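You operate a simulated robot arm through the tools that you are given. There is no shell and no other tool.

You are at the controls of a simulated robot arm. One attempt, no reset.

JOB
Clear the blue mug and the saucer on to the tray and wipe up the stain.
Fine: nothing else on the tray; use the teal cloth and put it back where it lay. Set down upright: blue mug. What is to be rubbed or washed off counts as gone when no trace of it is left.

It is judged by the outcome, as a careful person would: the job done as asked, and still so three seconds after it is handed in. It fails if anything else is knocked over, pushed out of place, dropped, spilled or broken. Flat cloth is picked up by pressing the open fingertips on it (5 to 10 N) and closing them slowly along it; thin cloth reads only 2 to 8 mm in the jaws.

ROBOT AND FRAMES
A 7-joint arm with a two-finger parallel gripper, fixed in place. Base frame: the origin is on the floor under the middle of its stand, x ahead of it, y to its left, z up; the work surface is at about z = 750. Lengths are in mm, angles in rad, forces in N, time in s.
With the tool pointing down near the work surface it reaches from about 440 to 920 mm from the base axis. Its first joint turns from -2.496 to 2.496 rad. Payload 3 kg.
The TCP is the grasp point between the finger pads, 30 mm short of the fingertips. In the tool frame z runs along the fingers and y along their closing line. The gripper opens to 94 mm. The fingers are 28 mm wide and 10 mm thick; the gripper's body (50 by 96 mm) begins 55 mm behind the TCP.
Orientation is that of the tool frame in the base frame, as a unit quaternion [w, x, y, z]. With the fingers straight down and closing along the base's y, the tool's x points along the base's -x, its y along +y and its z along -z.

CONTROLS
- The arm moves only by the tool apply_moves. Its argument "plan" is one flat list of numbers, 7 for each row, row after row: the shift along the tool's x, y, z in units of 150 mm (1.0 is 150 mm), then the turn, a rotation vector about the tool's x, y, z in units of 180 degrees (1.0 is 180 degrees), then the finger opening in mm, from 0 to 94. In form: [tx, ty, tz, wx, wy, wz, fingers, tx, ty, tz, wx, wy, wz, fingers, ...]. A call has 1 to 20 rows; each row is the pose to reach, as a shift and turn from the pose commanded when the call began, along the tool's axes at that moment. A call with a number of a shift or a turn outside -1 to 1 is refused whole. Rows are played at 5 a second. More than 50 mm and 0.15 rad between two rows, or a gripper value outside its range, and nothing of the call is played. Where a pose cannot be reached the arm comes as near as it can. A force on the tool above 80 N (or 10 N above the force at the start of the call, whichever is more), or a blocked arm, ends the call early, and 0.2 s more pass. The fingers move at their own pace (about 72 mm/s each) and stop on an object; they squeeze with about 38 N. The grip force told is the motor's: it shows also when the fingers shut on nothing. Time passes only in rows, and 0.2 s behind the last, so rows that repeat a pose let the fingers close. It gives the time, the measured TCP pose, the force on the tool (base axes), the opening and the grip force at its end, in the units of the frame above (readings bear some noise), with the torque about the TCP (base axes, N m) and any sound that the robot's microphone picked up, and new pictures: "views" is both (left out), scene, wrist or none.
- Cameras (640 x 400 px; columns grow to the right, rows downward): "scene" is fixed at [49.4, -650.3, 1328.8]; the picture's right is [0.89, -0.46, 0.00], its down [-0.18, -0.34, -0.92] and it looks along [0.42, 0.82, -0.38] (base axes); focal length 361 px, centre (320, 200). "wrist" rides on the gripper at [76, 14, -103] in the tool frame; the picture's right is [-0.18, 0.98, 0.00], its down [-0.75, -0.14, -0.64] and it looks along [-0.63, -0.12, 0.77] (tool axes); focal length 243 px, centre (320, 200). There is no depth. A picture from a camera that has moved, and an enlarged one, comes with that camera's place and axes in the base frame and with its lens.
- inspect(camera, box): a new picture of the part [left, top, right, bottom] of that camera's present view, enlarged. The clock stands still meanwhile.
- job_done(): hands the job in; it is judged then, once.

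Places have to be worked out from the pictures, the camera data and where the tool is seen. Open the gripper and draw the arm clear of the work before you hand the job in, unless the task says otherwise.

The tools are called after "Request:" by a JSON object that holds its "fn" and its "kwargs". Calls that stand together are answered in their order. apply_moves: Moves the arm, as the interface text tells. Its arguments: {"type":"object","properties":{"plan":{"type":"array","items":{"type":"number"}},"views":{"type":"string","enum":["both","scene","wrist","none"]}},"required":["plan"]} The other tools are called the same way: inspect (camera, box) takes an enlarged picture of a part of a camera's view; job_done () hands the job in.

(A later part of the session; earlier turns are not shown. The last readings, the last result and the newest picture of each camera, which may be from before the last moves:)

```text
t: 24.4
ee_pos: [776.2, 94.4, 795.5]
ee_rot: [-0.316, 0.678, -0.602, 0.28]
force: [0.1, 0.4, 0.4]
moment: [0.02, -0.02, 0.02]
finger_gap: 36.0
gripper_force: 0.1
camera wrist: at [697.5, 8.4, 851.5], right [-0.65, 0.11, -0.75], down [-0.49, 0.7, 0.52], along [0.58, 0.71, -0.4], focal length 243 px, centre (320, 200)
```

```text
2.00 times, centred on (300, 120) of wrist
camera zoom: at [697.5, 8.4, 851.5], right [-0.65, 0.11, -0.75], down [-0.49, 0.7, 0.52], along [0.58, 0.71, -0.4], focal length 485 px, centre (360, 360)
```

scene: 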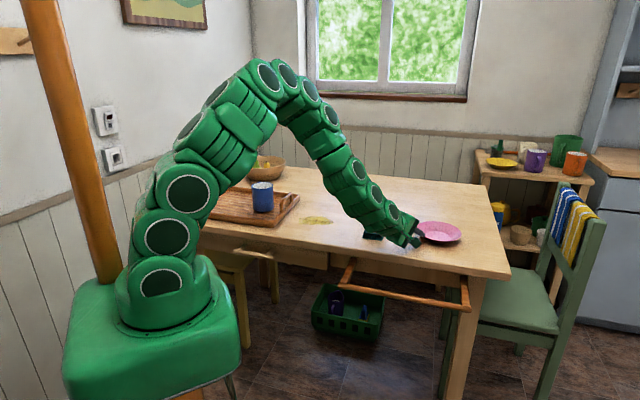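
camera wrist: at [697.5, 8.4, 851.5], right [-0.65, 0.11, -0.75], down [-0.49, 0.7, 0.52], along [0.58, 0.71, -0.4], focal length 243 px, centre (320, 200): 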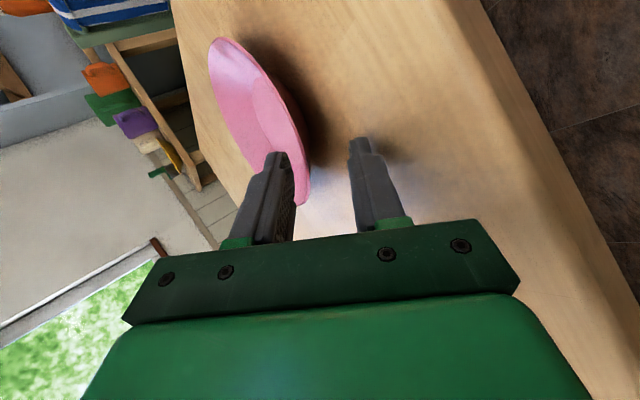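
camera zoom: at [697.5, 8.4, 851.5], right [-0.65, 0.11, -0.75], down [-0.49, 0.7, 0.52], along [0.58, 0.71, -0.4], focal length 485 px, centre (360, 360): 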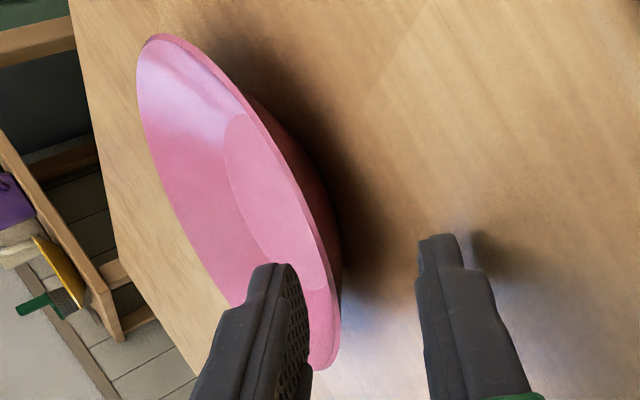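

The rim lies between the two fingers. I slide horizontally inwards 22 mm first and check.

Request:
{"fn": "apply_moves", "kwargs": {"plan": [0, -0.047, 0.056, 0, 0, 0, 36, 0, -0.094, 0.112, 0, 0, 0, 36, 0, -0.094, 0.112, 0, 0, 0, 36], "views": "wrist"}}

Request:
{"fn": "inspect", "kwargs": {"camera": "wrist", "box": [220, 60, 400, 220]}}

Request:
{"fn": "inspect", "kwargs": {"camera": "scene", "box": [390, 210, 470, 260]}}

```text
t: 25.2
ee_pos: [797.4, 96.8, 796.1]
ee_rot: [-0.317, 0.678, -0.601, 0.28]
force: [-0.1, 0.4, 1.0]
moment: [-0.01, 0.01, -0.01]
finger_gap: 36.1
gripper_force: 0.0
camera wrist: at [719.2, 11.1, 851.9], right [-0.65, 0.11, -0.75], down [-0.49, 0.7, 0.52], along [0.58, 0.71, -0.4], focal length 243 px, centre (320, 200)
```

wrist: 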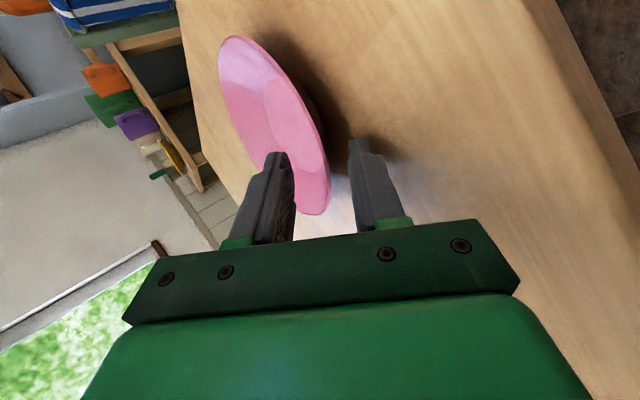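

```text
2.50 times, centred on (310, 140) of wrist
camera zoom: at [719.2, 11.1, 851.9], right [-0.65, 0.11, -0.75], down [-0.49, 0.7, 0.52], along [0.58, 0.71, -0.4], focal length 606 px, centre (345, 350)
```

zoom: 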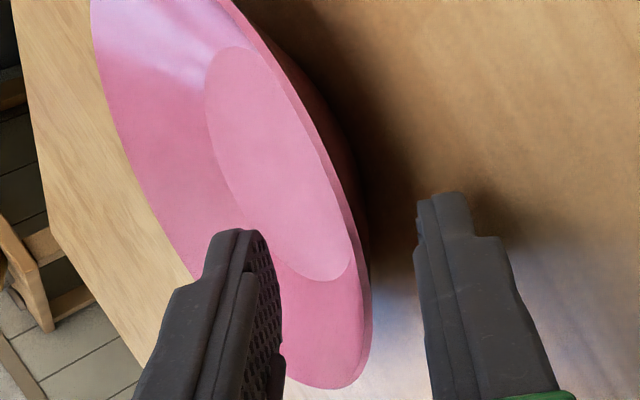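

```text
8.00 times, centred on (430, 235) of scene
camera zoom: at [49.4, -650.3, 1328.8], right [0.89, -0.46, 0.0], down [-0.18, -0.34, -0.92], along [0.42, 0.82, -0.38], focal length 2885 px, centre (-560, -80)
```

zoom: 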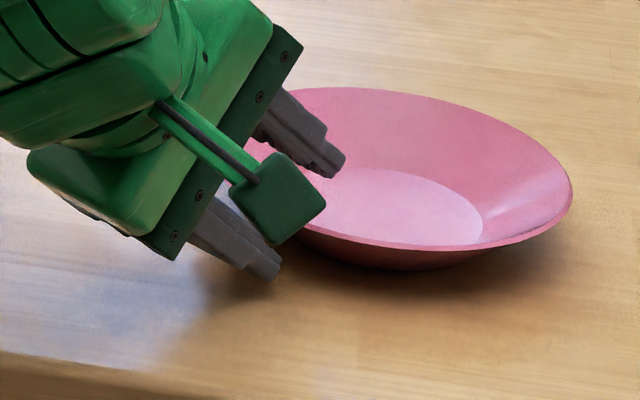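

No contact, and the geometry matches. I slide in the remaining 18 mm so the lower finger goes under the rim.

Request:
{"fn": "apply_moves", "kwargs": {"plan": [0, -0.02, 0.023, 0, 0, 0, 36, 0, -0.04, 0.046, 0, 0, 0, 36, 0, -0.06, 0.07, 0, 0, 0, 36, 0, -0.077, 0.092, 0, 0, 0, 36, 0, -0.077, 0.092, 0, 0, 0, 36], "views": "wrist"}}

Request:
{"fn": "inspect", "kwargs": {"camera": "wrist", "box": [220, 60, 400, 220]}}

Request:
{"fn": "inspect", "kwargs": {"camera": "scene", "box": [390, 210, 470, 260]}}

```text
t: 26.4
ee_pos: [816.4, 100.4, 795.1]
ee_rot: [-0.316, 0.678, -0.602, 0.279]
force: [0.1, -0.2, -0.8]
moment: [-0.02, -0.02, -0.03]
finger_gap: 36.0
gripper_force: 0.1
camera wrist: at [737.4, 13.9, 851.2], right [-0.65, 0.11, -0.75], down [-0.49, 0.7, 0.52], along [0.58, 0.71, -0.4], focal length 243 px, centre (320, 200)
```

wrist: 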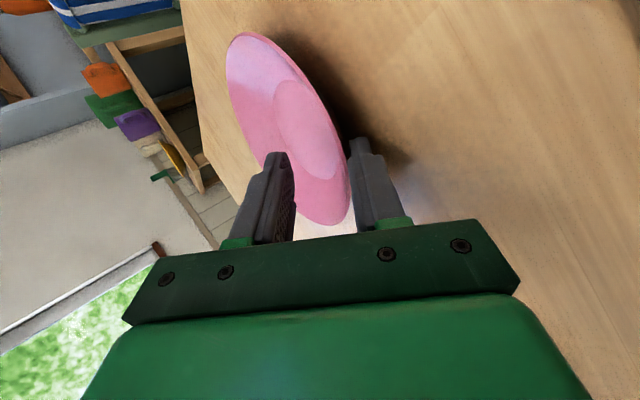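

```text
2.50 times, centred on (310, 140) of wrist
camera zoom: at [737.4, 13.9, 851.2], right [-0.65, 0.11, -0.75], down [-0.49, 0.7, 0.52], along [0.58, 0.71, -0.4], focal length 606 px, centre (345, 350)
```

zoom: 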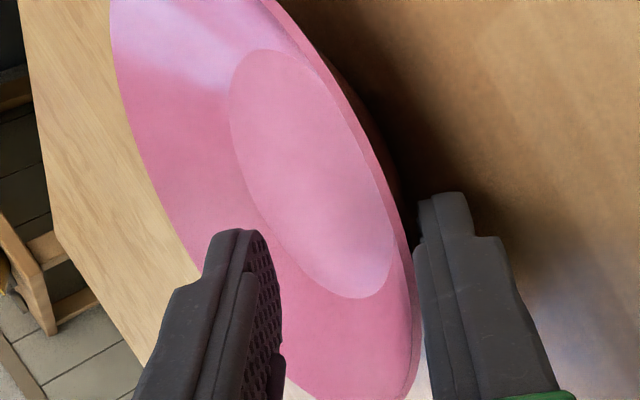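

```text
8.00 times, centred on (430, 235) of scene
camera zoom: at [49.4, -650.3, 1328.8], right [0.89, -0.46, 0.0], down [-0.18, -0.34, -0.92], along [0.42, 0.82, -0.38], focal length 2885 px, centre (-560, -80)
```

zoom: 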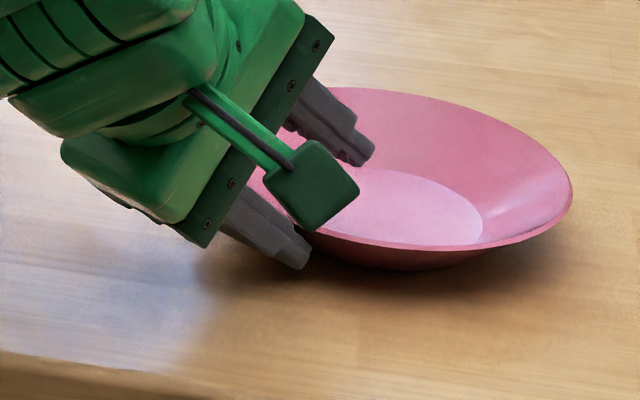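

The lower finger is under the rim and the upper one inside the bowl. I'll close in steps while shifting the hand downwards by half the closing, so the lower finger stays put and the upper one comes down on to the wall.

Request:
{"fn": "apply_moves", "kwargs": {"plan": [0, 0.02, 0, 0, 0, 0, 30, 0, 0.04, 0, 0, 0, 0, 24, 0, 0.06, 0, 0, 0, 0, 18, 0, 0.08, 0, 0, 0, 0, 12, 0, 0.08, 0, 0, 0, 0, 12], "views": "wrist"}}

Request:
{"fn": "inspect", "kwargs": {"camera": "wrist", "box": [220, 60, 400, 220]}}

```text
t: 27.6
ee_pos: [809.4, 99.5, 786.8]
ee_rot: [-0.316, 0.679, -0.601, 0.28]
force: [-0.6, 0.4, -0.9]
moment: [0.0, -0.02, 0.02]
finger_gap: 12.0
gripper_force: 0.0
camera wrist: at [730.0, 12.6, 842.8], right [-0.65, 0.11, -0.75], down [-0.49, 0.7, 0.52], along [0.58, 0.71, -0.4], focal length 243 px, centre (320, 200)
```

wrist: 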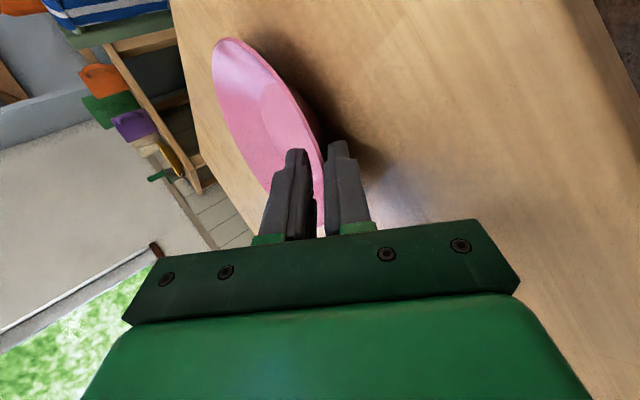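

```text
2.50 times, centred on (310, 140) of wrist
camera zoom: at [730.0, 12.6, 842.8], right [-0.65, 0.11, -0.75], down [-0.49, 0.7, 0.52], along [0.58, 0.71, -0.4], focal length 606 px, centre (345, 350)
```

zoom: 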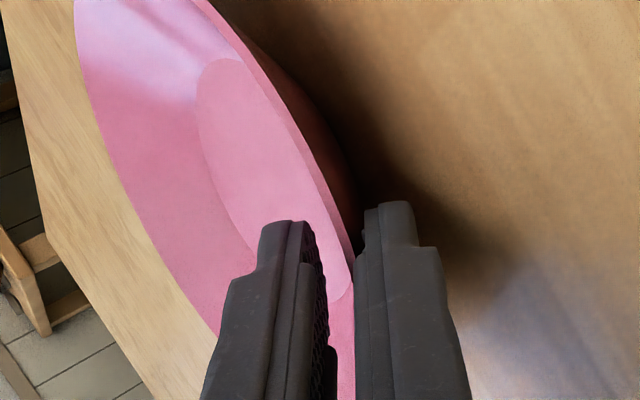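

The rim wall is between the pads with no contact yet. I close fully now.

Request:
{"fn": "apply_moves", "kwargs": {"plan": [0, 0.01, 0, 0, 0, 0, 9, 0, 0.018, 0, 0, 0, 0, 6, 0, 0.018, 0, 0, 0, 0, 3, 0, 0.018, 0, 0, 0, 0, 0, 0, 0.018, 0, 0, 0, 0, 0, 0, 0.018, 0, 0, 0, 0, 0], "views": "both"}}

Request:
{"fn": "inspect", "kwargs": {"camera": "wrist", "box": [220, 60, 400, 220]}}

Request:
{"fn": "inspect", "kwargs": {"camera": "scene", "box": [390, 210, 470, 260]}}

```text
t: 29.0
ee_pos: [806.7, 98.2, 785.8]
ee_rot: [-0.316, 0.678, -0.601, 0.281]
force: [1.6, -0.9, 13.8]
moment: [-0.28, -0.66, -0.01]
finger_gap: 3.3
gripper_force: 38.0
camera wrist: at [728.0, 12.6, 841.4], right [-0.65, 0.11, -0.75], down [-0.49, 0.7, 0.52], along [0.58, 0.71, -0.4], focal length 243 px, centre (320, 200)
```

scene: 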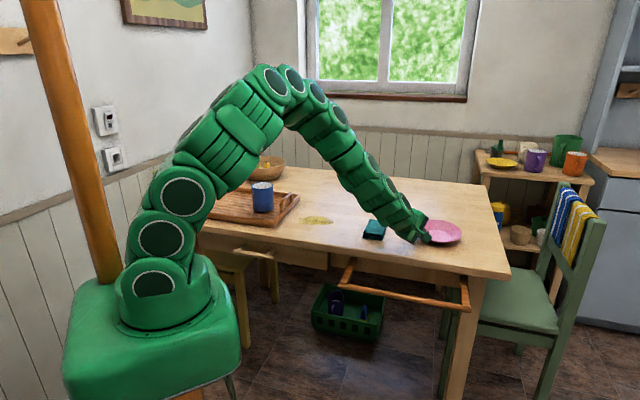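
wrist: 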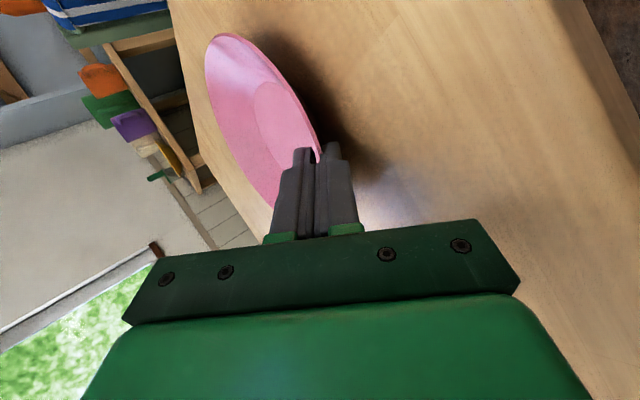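

```text
2.50 times, centred on (310, 140) of wrist
camera zoom: at [728.0, 12.6, 841.4], right [-0.65, 0.11, -0.75], down [-0.49, 0.7, 0.52], along [0.58, 0.71, -0.4], focal length 606 px, centre (345, 350)
```

zoom: 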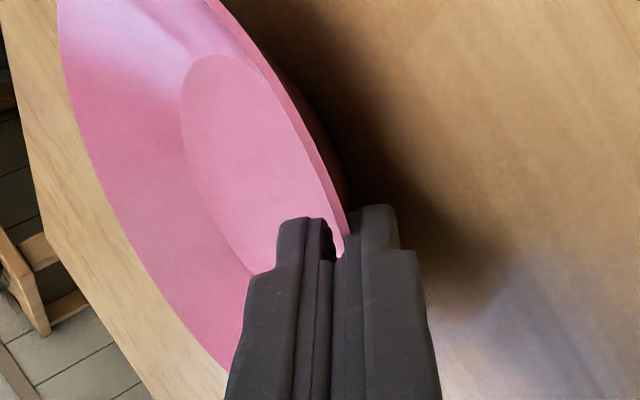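

```text
8.00 times, centred on (430, 235) of scene
camera zoom: at [49.4, -650.3, 1328.8], right [0.89, -0.46, 0.0], down [-0.18, -0.34, -0.92], along [0.42, 0.82, -0.38], focal length 2885 px, centre (-560, -80)
```

zoom: 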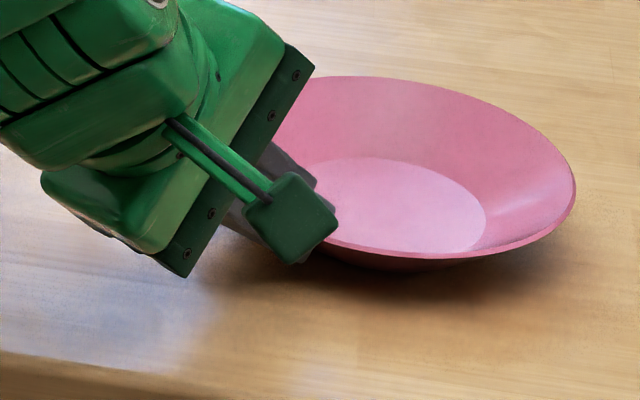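

The wall is gripped (3.3 mm, 38 N) and the 14 N reading shows the saucer pressing on the table. I lift gently 15 mm and check that the grip holds.

Request:
{"fn": "apply_moves", "kwargs": {"plan": [0, -0.01, -0.0085, 0, 0, 0, 0, 0, -0.025, -0.021, 0, 0, 0, 0, 0, -0.05, -0.042, 0, 0, 0, 0, 0, -0.0766, -0.0643, 0, 0, 0, 0, 0, -0.0766, -0.0643, 0, 0, 0, 0], "views": "both"}}

Request:
{"fn": "inspect", "kwargs": {"camera": "scene", "box": [390, 205, 470, 255]}}

```text
t: 30.2
ee_pos: [807.4, 98.8, 798.4]
ee_rot: [-0.316, 0.678, -0.601, 0.28]
force: [0.3, 0.0, -2.0]
moment: [0.0, 0.07, 0.01]
finger_gap: 3.6
gripper_force: 38.3
camera wrist: at [728.1, 12.9, 855.7], right [-0.65, 0.11, -0.75], down [-0.49, 0.7, 0.52], along [0.58, 0.71, -0.4], focal length 243 px, centre (320, 200)
```

scene: 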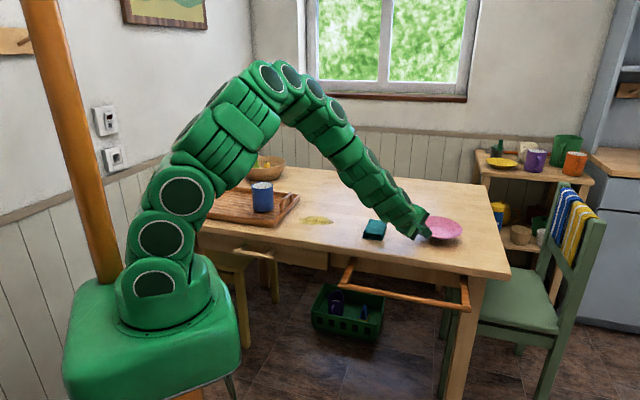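
wrist: 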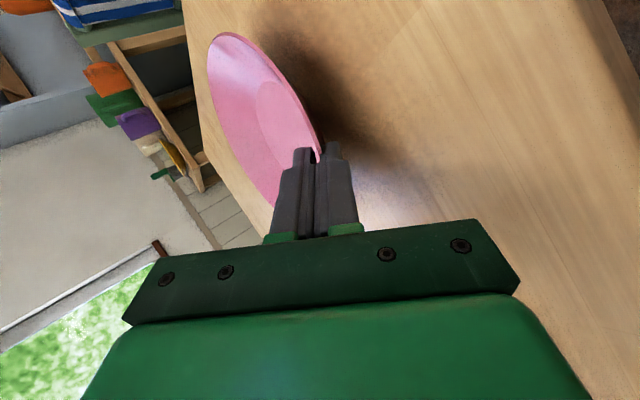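

```text
8.00 times, centred on (430, 230) of scene
camera zoom: at [49.4, -650.3, 1328.8], right [0.89, -0.46, 0.0], down [-0.18, -0.34, -0.92], along [0.42, 0.82, -0.38], focal length 2885 px, centre (-560, -40)
```

zoom: 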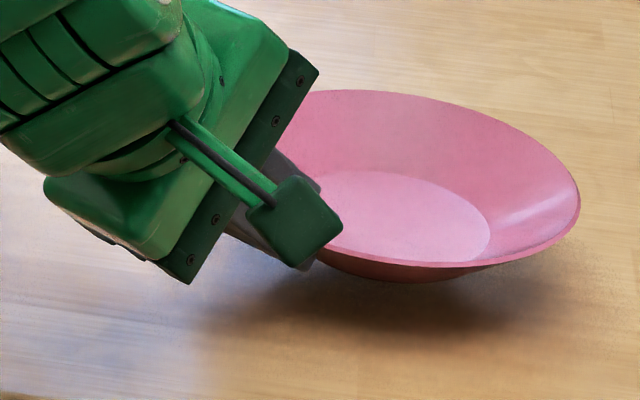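

The saucer is off the table, weighing about 2 N, held without slipping. I'll compare its attitude in the grip with the earlier wrist view.

Request:
{"fn": "inspect", "kwargs": {"camera": "wrist", "box": [180, 10, 400, 220]}}

```text
1.90 times, centred on (290, 115) of wrist
camera zoom: at [728.1, 12.9, 855.7], right [-0.65, 0.11, -0.75], down [-0.49, 0.7, 0.52], along [0.58, 0.71, -0.4], focal length 462 px, centre (377, 362)
```

zoom: 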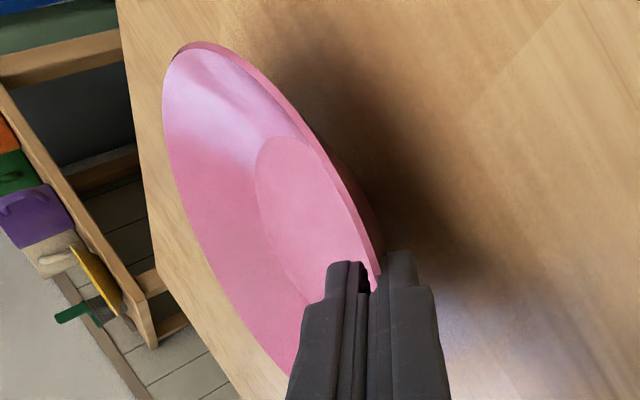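

The saucer sits steadily in the grip. I'll lift it to about z = 963 and then carry it over in stages, turning with the arm.

Request:
{"fn": "apply_moves", "kwargs": {"plan": [0, -0.1, -0.084, 0, 0, 0, 0, 0, -0.26, -0.218, 0, 0, 0, 0, 0, -0.45, -0.378, 0, 0, 0, 0, 0, -0.64, -0.537, 0, 0, 0, 0, 0, -0.78, -0.655, 0, 0, 0, 0, 0, -0.84, -0.705, 0, 0, 0, 0, 0, -0.84, -0.705, 0, 0, 0, 0], "views": "scene"}}

```text
t: 31.8
ee_pos: [805.5, 99.6, 964.1]
ee_rot: [-0.316, 0.678, -0.601, 0.28]
force: [-0.1, 0.2, -2.2]
moment: [-0.03, 0.12, -0.02]
finger_gap: 3.5
gripper_force: 37.9
```

scene: 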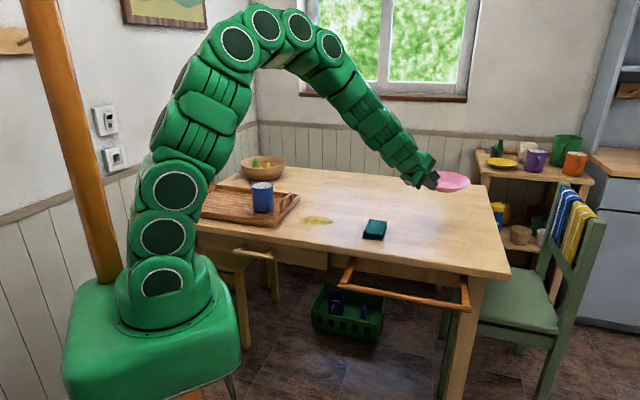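

I carry the saucer round towards the tray in six equal stages; first two now.

Request:
{"fn": "apply_moves", "kwargs": {"plan": [-0.17, 0.082, -0.097, 0, -0.0106, -0.0089, 0, -0.34, 0.164, -0.195, 0, -0.0212, -0.0178, 0, -0.51, 0.245, -0.292, 0, -0.0317, -0.0266, 0, -0.679, 0.327, -0.389, 0, -0.0423, -0.0355, 0], "views": "none"}}

Request:
{"fn": "apply_moves", "kwargs": {"plan": [-0.189, 0.062, -0.0735, 0, -0.0106, -0.0089, 0, -0.379, 0.124, -0.147, 0, -0.0212, -0.0178, 0, -0.568, 0.185, -0.22, 0, -0.0317, -0.0266, 0, -0.757, 0.247, -0.294, 0, -0.0423, -0.0355, 0], "views": "scene"}}

```text
t: 32.8
ee_pos: [718.3, 191.1, 965.9]
ee_rot: [-0.34, 0.728, -0.54, 0.251]
force: [0.1, -0.6, -1.4]
moment: [-0.05, 0.09, 0.0]
finger_gap: 3.7
gripper_force: 37.8
```

```text
t: 33.8
ee_pos: [630.6, 282.8, 965.6]
ee_rot: [-0.36, 0.772, -0.475, 0.221]
force: [0.1, -0.9, -1.3]
moment: [-0.05, 0.09, -0.01]
finger_gap: 3.6
gripper_force: 37.9
```

scene: 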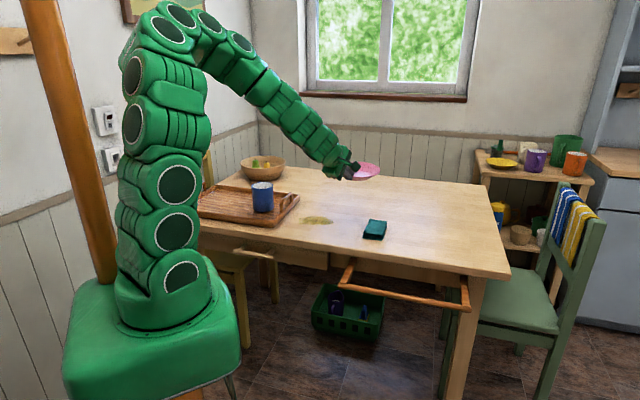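

The saucer rides steadily and the waypoints are hit within a millimetre or two. Next two stages.

Request:
{"fn": "apply_moves", "kwargs": {"plan": [-0.203, 0.04, -0.047, 0, -0.0106, -0.0089, 0, -0.405, 0.08, -0.0945, 0, -0.0212, -0.0178, 0, -0.608, 0.119, -0.142, 0, -0.0317, -0.0266, 0, -0.811, 0.159, -0.189, 0, -0.0423, -0.0355, 0], "views": "none"}}

Request:
{"fn": "apply_moves", "kwargs": {"plan": [-0.21, 0.0165, -0.02, 0, -0.0106, -0.0089, 0, -0.421, 0.033, -0.0395, 0, -0.0212, -0.0178, 0, -0.631, 0.05, -0.059, 0, -0.0317, -0.0266, 0, -0.842, 0.066, -0.079, 0, -0.0423, -0.0355, 0], "views": "both"}}

```text
t: 34.8
ee_pos: [543.1, 374.4, 963.1]
ee_rot: [-0.377, 0.81, -0.407, 0.19]
force: [-0.5, 0.5, -0.7]
moment: [-0.05, 0.08, -0.01]
finger_gap: 3.5
gripper_force: 38.4
```

```text
t: 35.8
ee_pos: [460.5, 459.6, 955.9]
ee_rot: [-0.387, 0.841, -0.344, 0.154]
force: [1.5, -0.8, -1.2]
moment: [-0.06, 0.05, 0.01]
finger_gap: 3.9
gripper_force: 38.1
camera wrist: at [453.9, 344.6, 1012.8], right [-0.58, -0.33, -0.74], down [-0.81, 0.24, 0.53], along [0.01, 0.91, -0.41], focal length 243 px, centre (320, 200)
```

scene: 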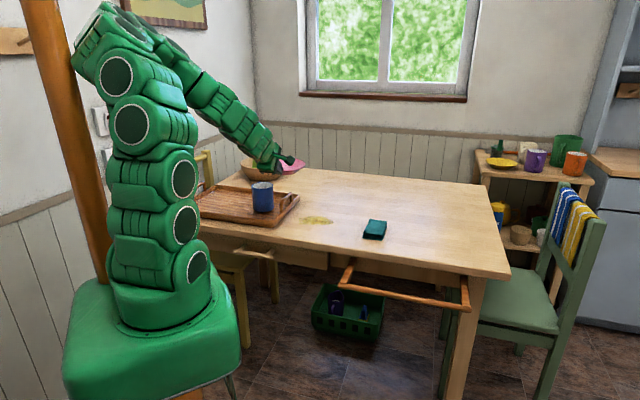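
wrist: 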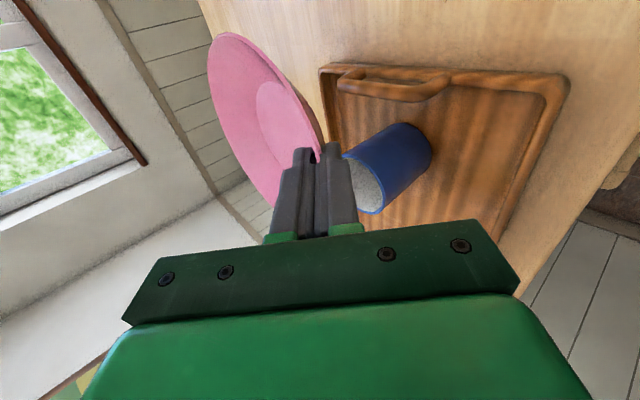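

The saucer is nearly over the tray; this pose came out about 8 mm low, so the arm seems close to a joint limit when pulled in this far. The next stage moves outwards again, and I'll go on carefully with checks.

Request:
{"fn": "apply_moves", "kwargs": {"plan": [-0.212, -0.007, 0.008, 0, -0.0106, -0.0089, 0, -0.424, -0.0135, 0.0165, 0, -0.0212, -0.0178, 0, -0.635, -0.02, 0.025, 0, -0.0317, -0.0266, 0, -0.847, -0.027, 0.033, 0, -0.0423, -0.0355, 0, -0.847, -0.027, 0.033, 0, -0.0423, -0.0355, 0], "views": "both"}}

```text
t: 37.2
ee_pos: [423.9, 521.2, 948.6]
ee_rot: [-0.391, 0.854, -0.319, 0.129]
force: [0.7, 0.4, -0.9]
moment: [-0.06, 0.06, -0.02]
finger_gap: 3.8
gripper_force: 37.3
stopped in row 5: the arm was blocked; the commanded pose is now the measured one
camera wrist: at [425.7, 404.4, 1005.6], right [-0.58, -0.36, -0.73], down [-0.81, 0.18, 0.55], along [-0.07, 0.91, -0.4], focal length 243 px, centre (320, 200)
```

scene: 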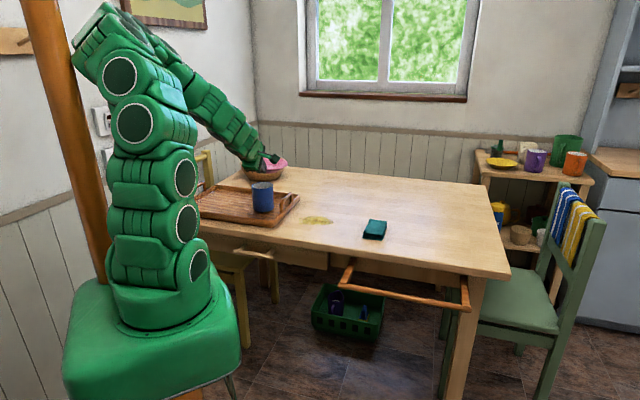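
wrist: 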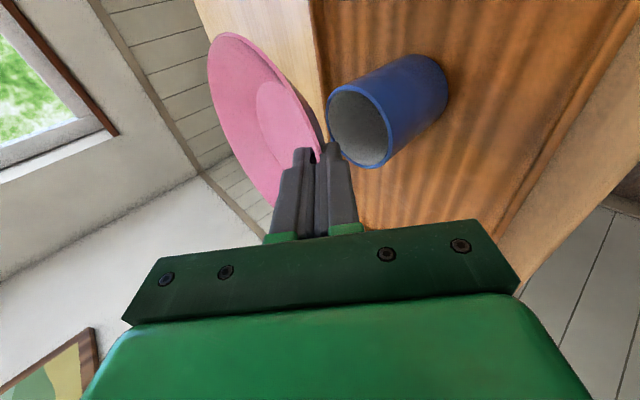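

The arm was blocked, so it's too folded at this radius (elbow limit, or the wooden post behind it). I'll extend 70 mm outwards along the present heading, which unfolds the arm, and check the reading.

Request:
{"fn": "apply_moves", "kwargs": {"plan": [-0.003, -0.1, 0.115, 0, 0, 0, 0, -0.007, -0.205, 0.233, 0, 0, 0, 0, -0.01, -0.309, 0.35, 0, 0, 0, 0, -0.01, -0.309, 0.35, 0, 0, 0, 0], "views": "both"}}

Request:
{"fn": "inspect", "kwargs": {"camera": "scene", "box": [20, 0, 300, 200]}}

```text
t: 38.2
ee_pos: [462.2, 577.5, 953.9]
ee_rot: [-0.392, 0.856, -0.312, 0.132]
force: [-0.8, -0.1, -1.6]
moment: [-0.06, 0.07, -0.02]
finger_gap: 3.6
gripper_force: 38.4
camera wrist: at [466.5, 462.3, 1009.4], right [-0.56, -0.37, -0.74], down [-0.82, 0.17, 0.54], along [-0.07, 0.91, -0.4], focal length 243 px, centre (320, 200)
```

scene: 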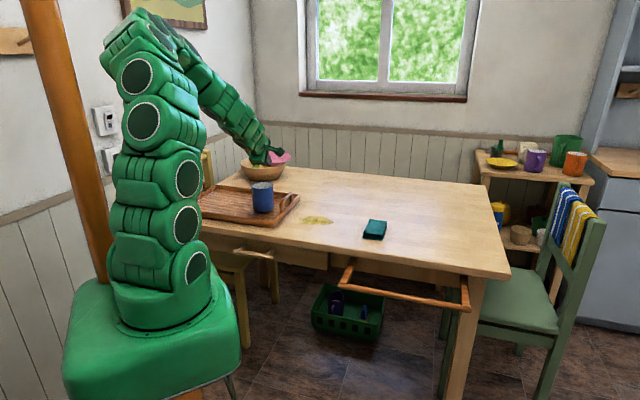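
wrist: 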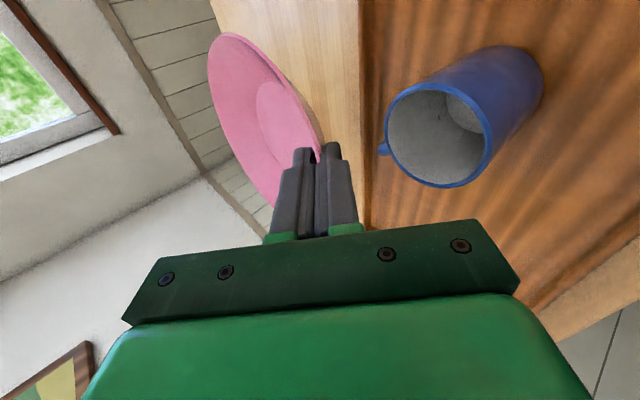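

```text
2.00 times, centred on (160, 100) of scene
camera zoom: at [49.4, -650.3, 1328.8], right [0.89, -0.46, 0.0], down [-0.18, -0.34, -0.92], along [0.42, 0.82, -0.38], focal length 721 px, centre (640, 400)
```

zoom: 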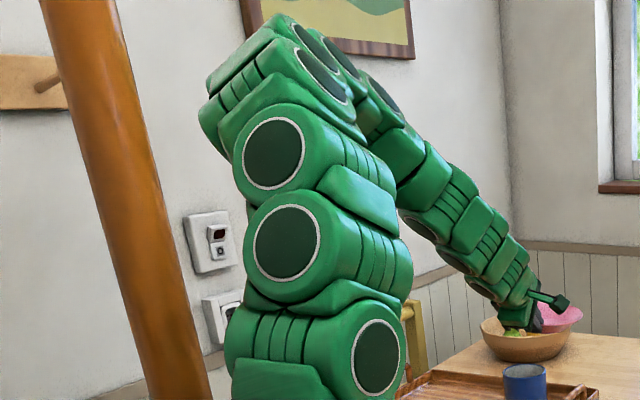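

The arm is no longer jammed: the elbow has moved away from the post and the saucer is still held. Now I turn about the base in a small trial step of 5° at this larger radius and check that it's reached.

Request:
{"fn": "apply_moves", "kwargs": {"plan": [-0.214, 0.011, -0.006, 0, -0.0105, -0.0092, 0, -0.428, 0.021, -0.012, 0, -0.021, -0.0183, 0, -0.428, 0.021, -0.012, 0, -0.021, -0.0183, 0], "views": "scene"}}

```text
t: 39.0
ee_pos: [411.2, 614.5, 952.4]
ee_rot: [-0.399, 0.868, -0.274, 0.114]
force: [0.7, 0.1, -1.4]
moment: [-0.08, 0.04, 0.01]
finger_gap: 3.6
gripper_force: 38.2
```

scene: 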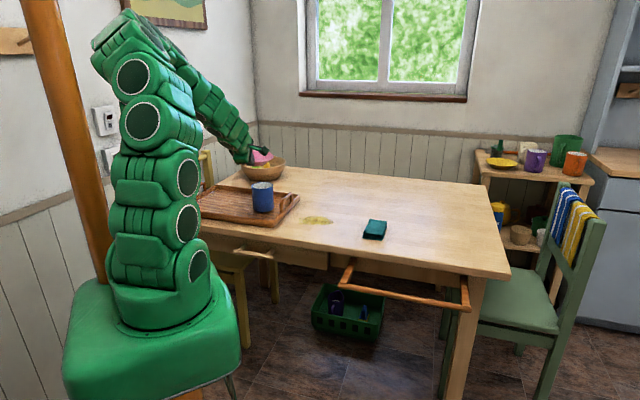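

Reached within a millimetre. Another 5° with a slight descent, keeping an eye on the elbow and the post.

Request:
{"fn": "apply_moves", "kwargs": {"plan": [-0.218, 0.048, 0.037, 0, -0.0105, -0.0092, 0, -0.437, 0.096, 0.074, 0, -0.021, -0.0183, 0, -0.437, 0.096, 0.074, 0, -0.021, -0.0183, 0], "views": "both"}}

Request:
{"fn": "inspect", "kwargs": {"camera": "scene", "box": [20, 0, 300, 200]}}

```text
t: 39.8
ee_pos: [356.4, 651.0, 936.2]
ee_rot: [-0.404, 0.878, -0.237, 0.097]
force: [0.4, -0.2, -1.2]
moment: [-0.12, 0.07, 0.01]
finger_gap: 3.4
gripper_force: 38.1
camera wrist: at [380.5, 538.0, 991.5], right [-0.49, -0.46, -0.74], down [-0.84, 0.03, 0.54], along [-0.23, 0.89, -0.4], focal length 243 px, centre (320, 200)
```

scene: 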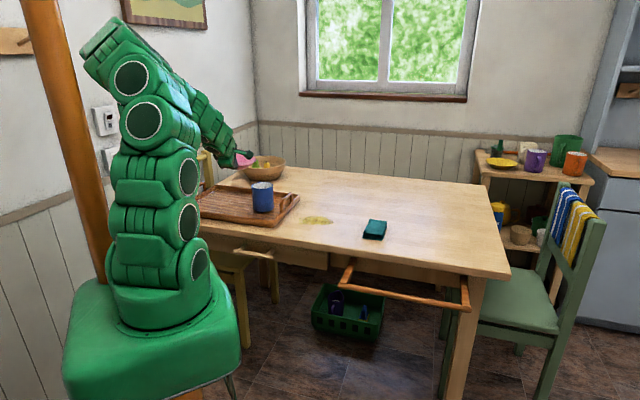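
wrist: 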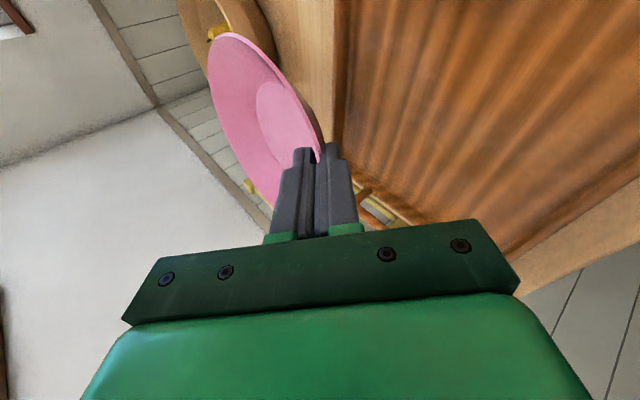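

```text
2.00 times, centred on (160, 100) of scene
camera zoom: at [49.4, -650.3, 1328.8], right [0.89, -0.46, 0.0], down [-0.18, -0.34, -0.92], along [0.42, 0.82, -0.38], focal length 721 px, centre (640, 400)
```

zoom: 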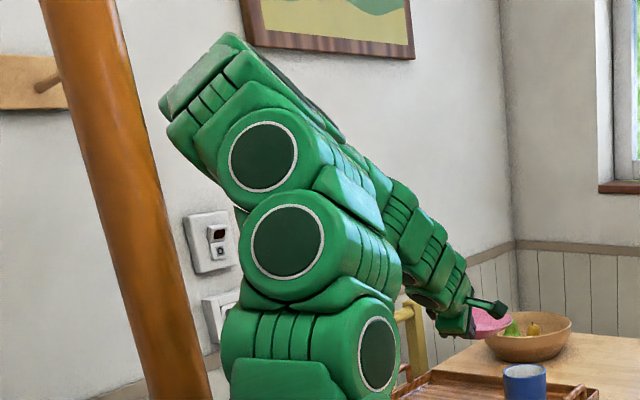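

The arm reaches its poses here; the elbow is leaning towards the post, so I won't turn further. I can set the saucer at about (366, 710) on the tray from this heading, clear of the mug and handle. I'll move over that spot and lower to z ≈ 860.

Request:
{"fn": "apply_moves", "kwargs": {"plan": [-0.04, 0.16, 0.076, 0, 0, 0, 0, -0.08, 0.32, 0.152, 0, 0, 0, 0, -0.119, 0.476, 0.227, 0, 0, 0, 0, -0.119, 0.476, 0.227, 0, 0, 0, 0], "views": "both"}}

Request:
{"fn": "inspect", "kwargs": {"camera": "scene", "box": [180, 130, 320, 230]}}

Request:
{"fn": "inspect", "kwargs": {"camera": "wrist", "box": [180, 10, 500, 220]}}

```text
t: 40.8
ee_pos: [328.2, 644.0, 860.9]
ee_rot: [-0.404, 0.879, -0.236, 0.098]
force: [0.3, 0.4, -2.4]
moment: [-0.09, 0.04, 0.0]
finger_gap: 3.5
gripper_force: 38.2
camera wrist: at [352.5, 529.5, 916.3], right [-0.49, -0.46, -0.74], down [-0.84, 0.03, 0.54], along [-0.23, 0.89, -0.4], focal length 243 px, centre (320, 200)
```

scene: 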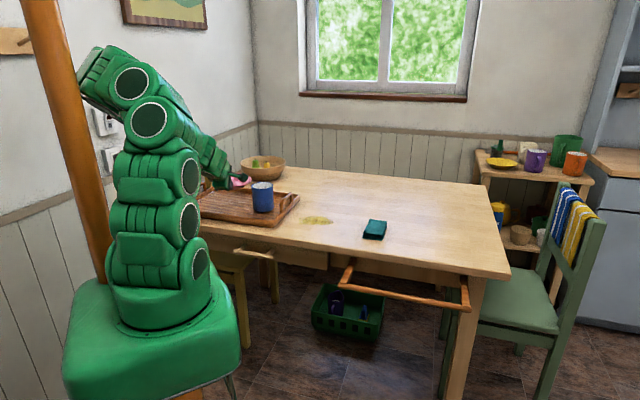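
wrist: 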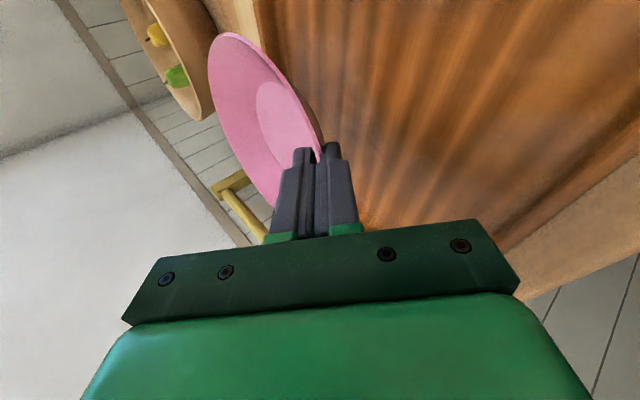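

```text
4.00 times, centred on (250, 180) of scene
camera zoom: at [49.4, -650.3, 1328.8], right [0.89, -0.46, 0.0], down [-0.18, -0.34, -0.92], along [0.42, 0.82, -0.38], focal length 1443 px, centre (600, 280)
```

zoom: 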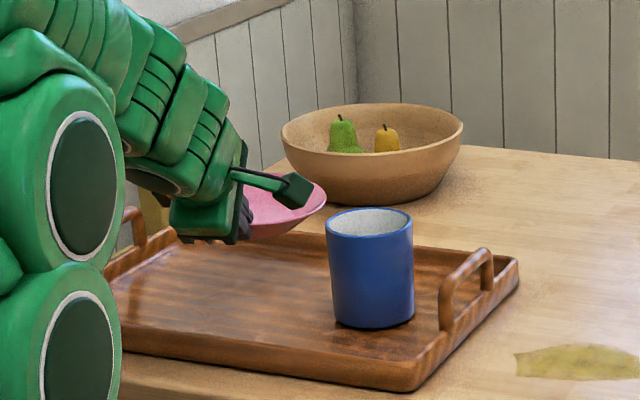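

```text
1.90 times, centred on (340, 115) of wrist
camera zoom: at [352.5, 529.5, 916.3], right [-0.49, -0.46, -0.74], down [-0.84, 0.03, 0.54], along [-0.23, 0.89, -0.4], focal length 462 px, centre (282, 362)
```

zoom: 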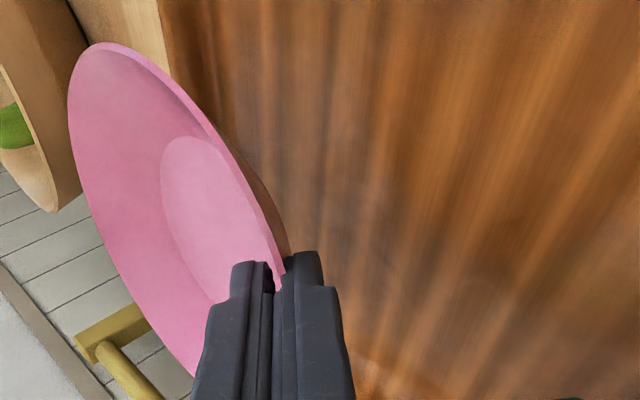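

I need to check the elbow against the wooden post before going lower.

Request:
{"fn": "inspect", "kwargs": {"camera": "scene", "box": [30, 20, 190, 120]}}

Request:
{"fn": "inspect", "kwargs": {"camera": "scene", "box": [0, 0, 260, 400]}}

```text
4.00 times, centred on (110, 70) of scene
camera zoom: at [49.4, -650.3, 1328.8], right [0.89, -0.46, 0.0], down [-0.18, -0.34, -0.92], along [0.42, 0.82, -0.38], focal length 1443 px, centre (1160, 720)
```

zoom: 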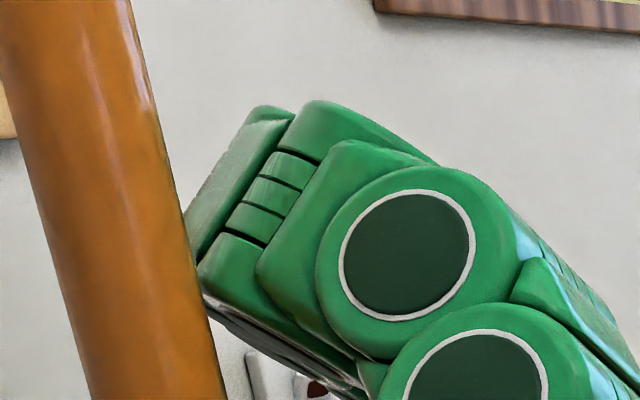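

```text
1.00 times, centred on (130, 200) of scene (not enlarged: the box is as wide or as high as the picture)
camera zoom: at [49.4, -650.3, 1328.8], right [0.89, -0.46, 0.0], down [-0.18, -0.34, -0.92], along [0.42, 0.82, -0.38], focal length 361 px, centre (510, 200)
```

zoom: 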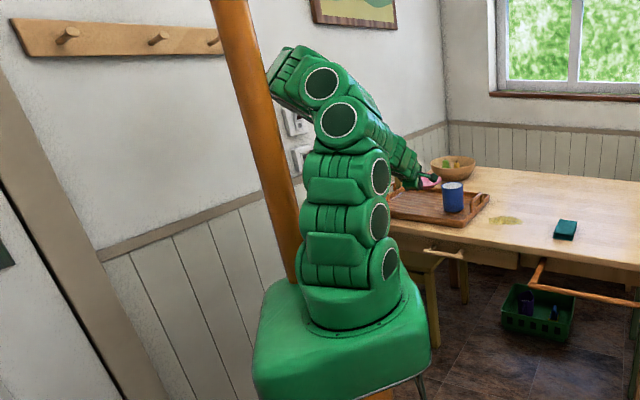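

The post partly hides the elbow, so the two are close. Turning the hand's heading to about 75° around the saucer should swing the wrist and elbow away from the post; I'll do that with hardly any translation and check.

Request:
{"fn": "apply_moves", "kwargs": {"plan": [0, 0.006, 0.02, -0.0005, -0.019, -0.0165, 0, 0, 0.012, 0.04, -0.001, -0.038, -0.033, 0, 0, 0.019, 0.059, -0.0016, -0.0571, -0.0494, 0, 0, 0.019, 0.059, -0.0016, -0.0571, -0.0494, 0], "views": "both"}}

Request:
{"fn": "inspect", "kwargs": {"camera": "scene", "box": [30, 20, 190, 120]}}

Request:
{"fn": "inspect", "kwargs": {"camera": "scene", "box": [180, 130, 320, 230]}}

```text
t: 41.8
ee_pos: [331.5, 647.4, 853.2]
ee_rot: [-0.413, 0.9, -0.131, 0.049]
force: [0.6, -0.9, -0.5]
moment: [-0.08, 0.04, -0.01]
finger_gap: 3.5
gripper_force: 37.8
camera wrist: at [382.1, 543.1, 908.2], right [-0.37, -0.56, -0.74], down [-0.82, -0.17, 0.54], along [-0.43, 0.81, -0.4], focal length 243 px, centre (320, 200)
```

scene: 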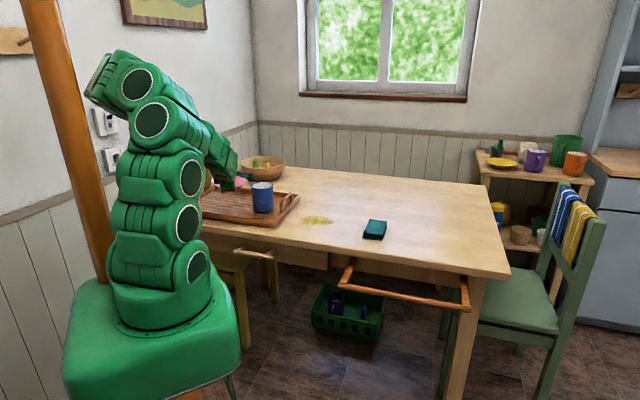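
wrist: 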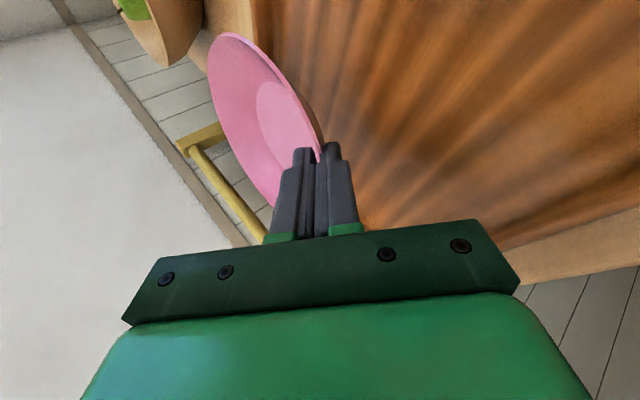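

```text
4.00 times, centred on (110, 70) of scene
camera zoom: at [49.4, -650.3, 1328.8], right [0.89, -0.46, 0.0], down [-0.18, -0.34, -0.92], along [0.42, 0.82, -0.38], focal length 1443 px, centre (1160, 720)
```

zoom: 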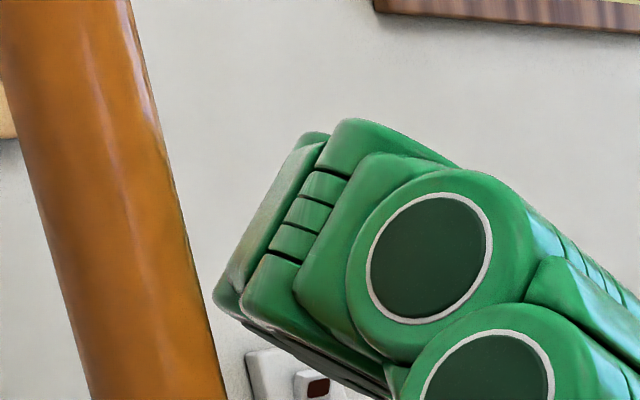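

```text
4.00 times, centred on (250, 180) of scene
camera zoom: at [49.4, -650.3, 1328.8], right [0.89, -0.46, 0.0], down [-0.18, -0.34, -0.92], along [0.42, 0.82, -0.38], focal length 1443 px, centre (600, 280)
```

zoom: 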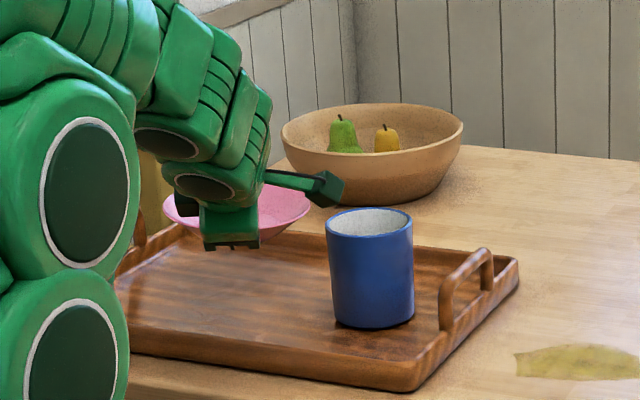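

The elbow is now well clear of the post. I'll shift a further 15 mm from the mug for camera clearance, level the hand by about 1°, and lower to z ≈ 812.

Request:
{"fn": "apply_moves", "kwargs": {"plan": [-0.04, 0.03, 0.04, 0.002, 0.0015, -0.0016, 0, -0.083, 0.1, 0.12, 0.004, 0.003, -0.0032, 0, -0.083, 0.177, 0.216, 0.0056, 0.0042, -0.0048, 0, -0.083, 0.177, 0.216, 0.0056, 0.0042, -0.0048, 0], "views": "both"}}

Request:
{"fn": "inspect", "kwargs": {"camera": "scene", "box": [180, 130, 320, 230]}}

Request:
{"fn": "inspect", "kwargs": {"camera": "wrist", "box": [180, 10, 500, 240]}}

```text
t: 42.8
ee_pos: [321.3, 659.6, 811.5]
ee_rot: [-0.419, 0.897, -0.127, 0.059]
force: [0.1, -1.3, -1.1]
moment: [-0.11, 0.0, 0.01]
finger_gap: 3.4
gripper_force: 37.8
camera wrist: at [369.4, 554.3, 867.7], right [-0.35, -0.56, -0.75], down [-0.84, -0.18, 0.52], along [-0.42, 0.81, -0.4], focal length 243 px, centre (320, 200)
```

scene: 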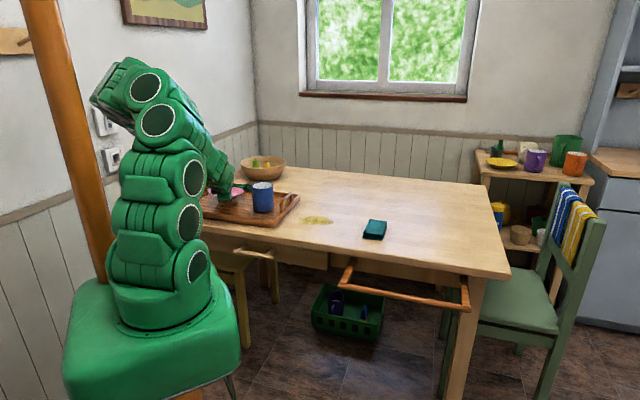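
wrist: 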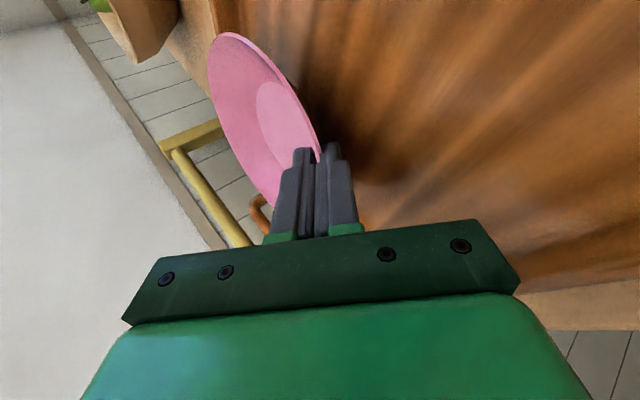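

```text
4.00 times, centred on (250, 180) of scene
camera zoom: at [49.4, -650.3, 1328.8], right [0.89, -0.46, 0.0], down [-0.18, -0.34, -0.92], along [0.42, 0.82, -0.38], focal length 1443 px, centre (600, 280)
```

zoom: 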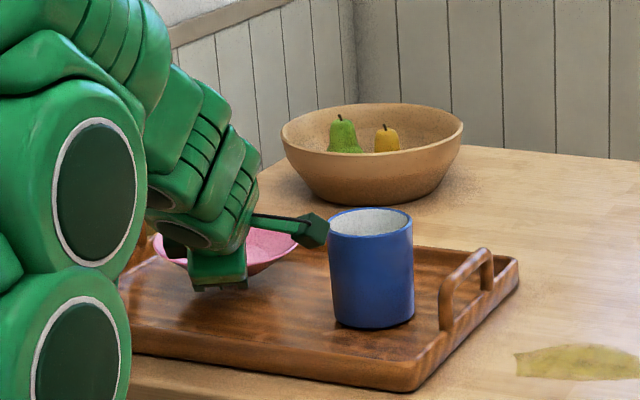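

```text
1.74 times, centred on (340, 125) of wrist
camera zoom: at [369.4, 554.3, 867.7], right [-0.35, -0.56, -0.75], down [-0.84, -0.18, 0.52], along [-0.42, 0.81, -0.4], focal length 422 px, centre (285, 330)
```

zoom: 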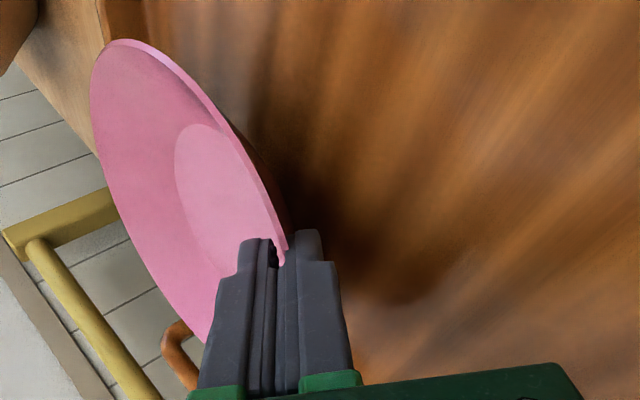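

Clearances look fine. I lower 10 mm, then feel for the tray floor in small steps.

Request:
{"fn": "apply_moves", "kwargs": {"plan": [0, 0.017, 0.014, 0, 0, 0, 0, 0, 0.034, 0.0285, 0, 0, 0, 0, 0, 0.051, 0.043, 0, 0, 0, 0, 0, 0.051, 0.043, 0, 0, 0, 0], "views": "none"}}

Request:
{"fn": "apply_moves", "kwargs": {"plan": [0, 0.0077, 0.0064, 0, 0, 0, 0, 0, 0.0077, 0.0064, 0, 0, 0, 0], "views": "none"}}

Request:
{"fn": "apply_moves", "kwargs": {"plan": [0, 0.0077, 0.0064, 0, 0, 0, 0, 0, 0.0077, 0.0064, 0, 0, 0, 0], "views": "none"}}

```text
t: 43.8
ee_pos: [320.9, 657.0, 801.7]
ee_rot: [-0.42, 0.897, -0.126, 0.058]
force: [-0.2, -1.0, -0.5]
moment: [-0.11, 0.05, -0.01]
finger_gap: 3.4
gripper_force: 38.0
```

```text
t: 44.4
ee_pos: [319.7, 658.7, 801.2]
ee_rot: [-0.42, 0.897, -0.126, 0.059]
force: [0.0, -1.1, -0.9]
moment: [-0.08, 0.09, 0.0]
finger_gap: 3.6
gripper_force: 37.7
```

```text
t: 45.0
ee_pos: [321.6, 659.1, 799.5]
ee_rot: [-0.418, 0.898, -0.125, 0.059]
force: [-0.3, -0.8, -1.4]
moment: [-0.07, -0.02, 0.04]
finger_gap: 3.7
gripper_force: 37.9
```

Still free at z ≈ 799; continue down in 1.5 mm steps.

Request:
{"fn": "apply_moves", "kwargs": {"plan": [0, 0.0077, 0.0064, 0, 0, 0, 0, 0, 0.0077, 0.0064, 0, 0, 0, 0], "views": "none"}}

Request:
{"fn": "apply_moves", "kwargs": {"plan": [0, 0.0077, 0.0064, 0, 0, 0, 0, 0, 0.0077, 0.0064, 0, 0, 0, 0], "views": "none"}}

Request:
{"fn": "apply_moves", "kwargs": {"plan": [0, 0.0077, 0.0064, 0, 0, 0, 0, 0, 0.0077, 0.0064, 0, 0, 0, 0], "views": "wrist"}}

```text
t: 45.6
ee_pos: [320.9, 659.0, 796.8]
ee_rot: [-0.419, 0.897, -0.127, 0.059]
force: [-0.1, 0.2, -0.9]
moment: [-0.09, 0.03, 0.0]
finger_gap: 3.4
gripper_force: 38.2
```

```text
t: 46.2
ee_pos: [322.2, 659.6, 796.1]
ee_rot: [-0.419, 0.897, -0.126, 0.059]
force: [-0.1, -0.6, -1.1]
moment: [-0.1, 0.02, 0.01]
finger_gap: 3.8
gripper_force: 38.3
```

```text
t: 46.8
ee_pos: [321.5, 658.9, 794.3]
ee_rot: [-0.419, 0.897, -0.127, 0.059]
force: [-1.5, -1.2, 8.3]
moment: [0.23, -0.26, 0.01]
finger_gap: 3.5
gripper_force: 38.0
camera wrist: at [369.6, 553.9, 849.8], right [-0.35, -0.55, -0.75], down [-0.84, -0.18, 0.52], along [-0.42, 0.81, -0.4], focal length 243 px, centre (320, 200)
```

wrist: 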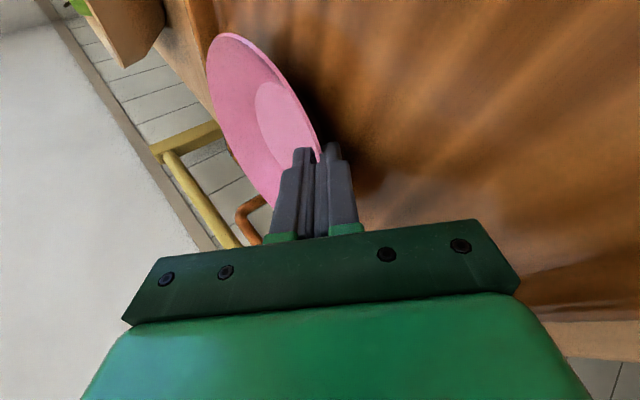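

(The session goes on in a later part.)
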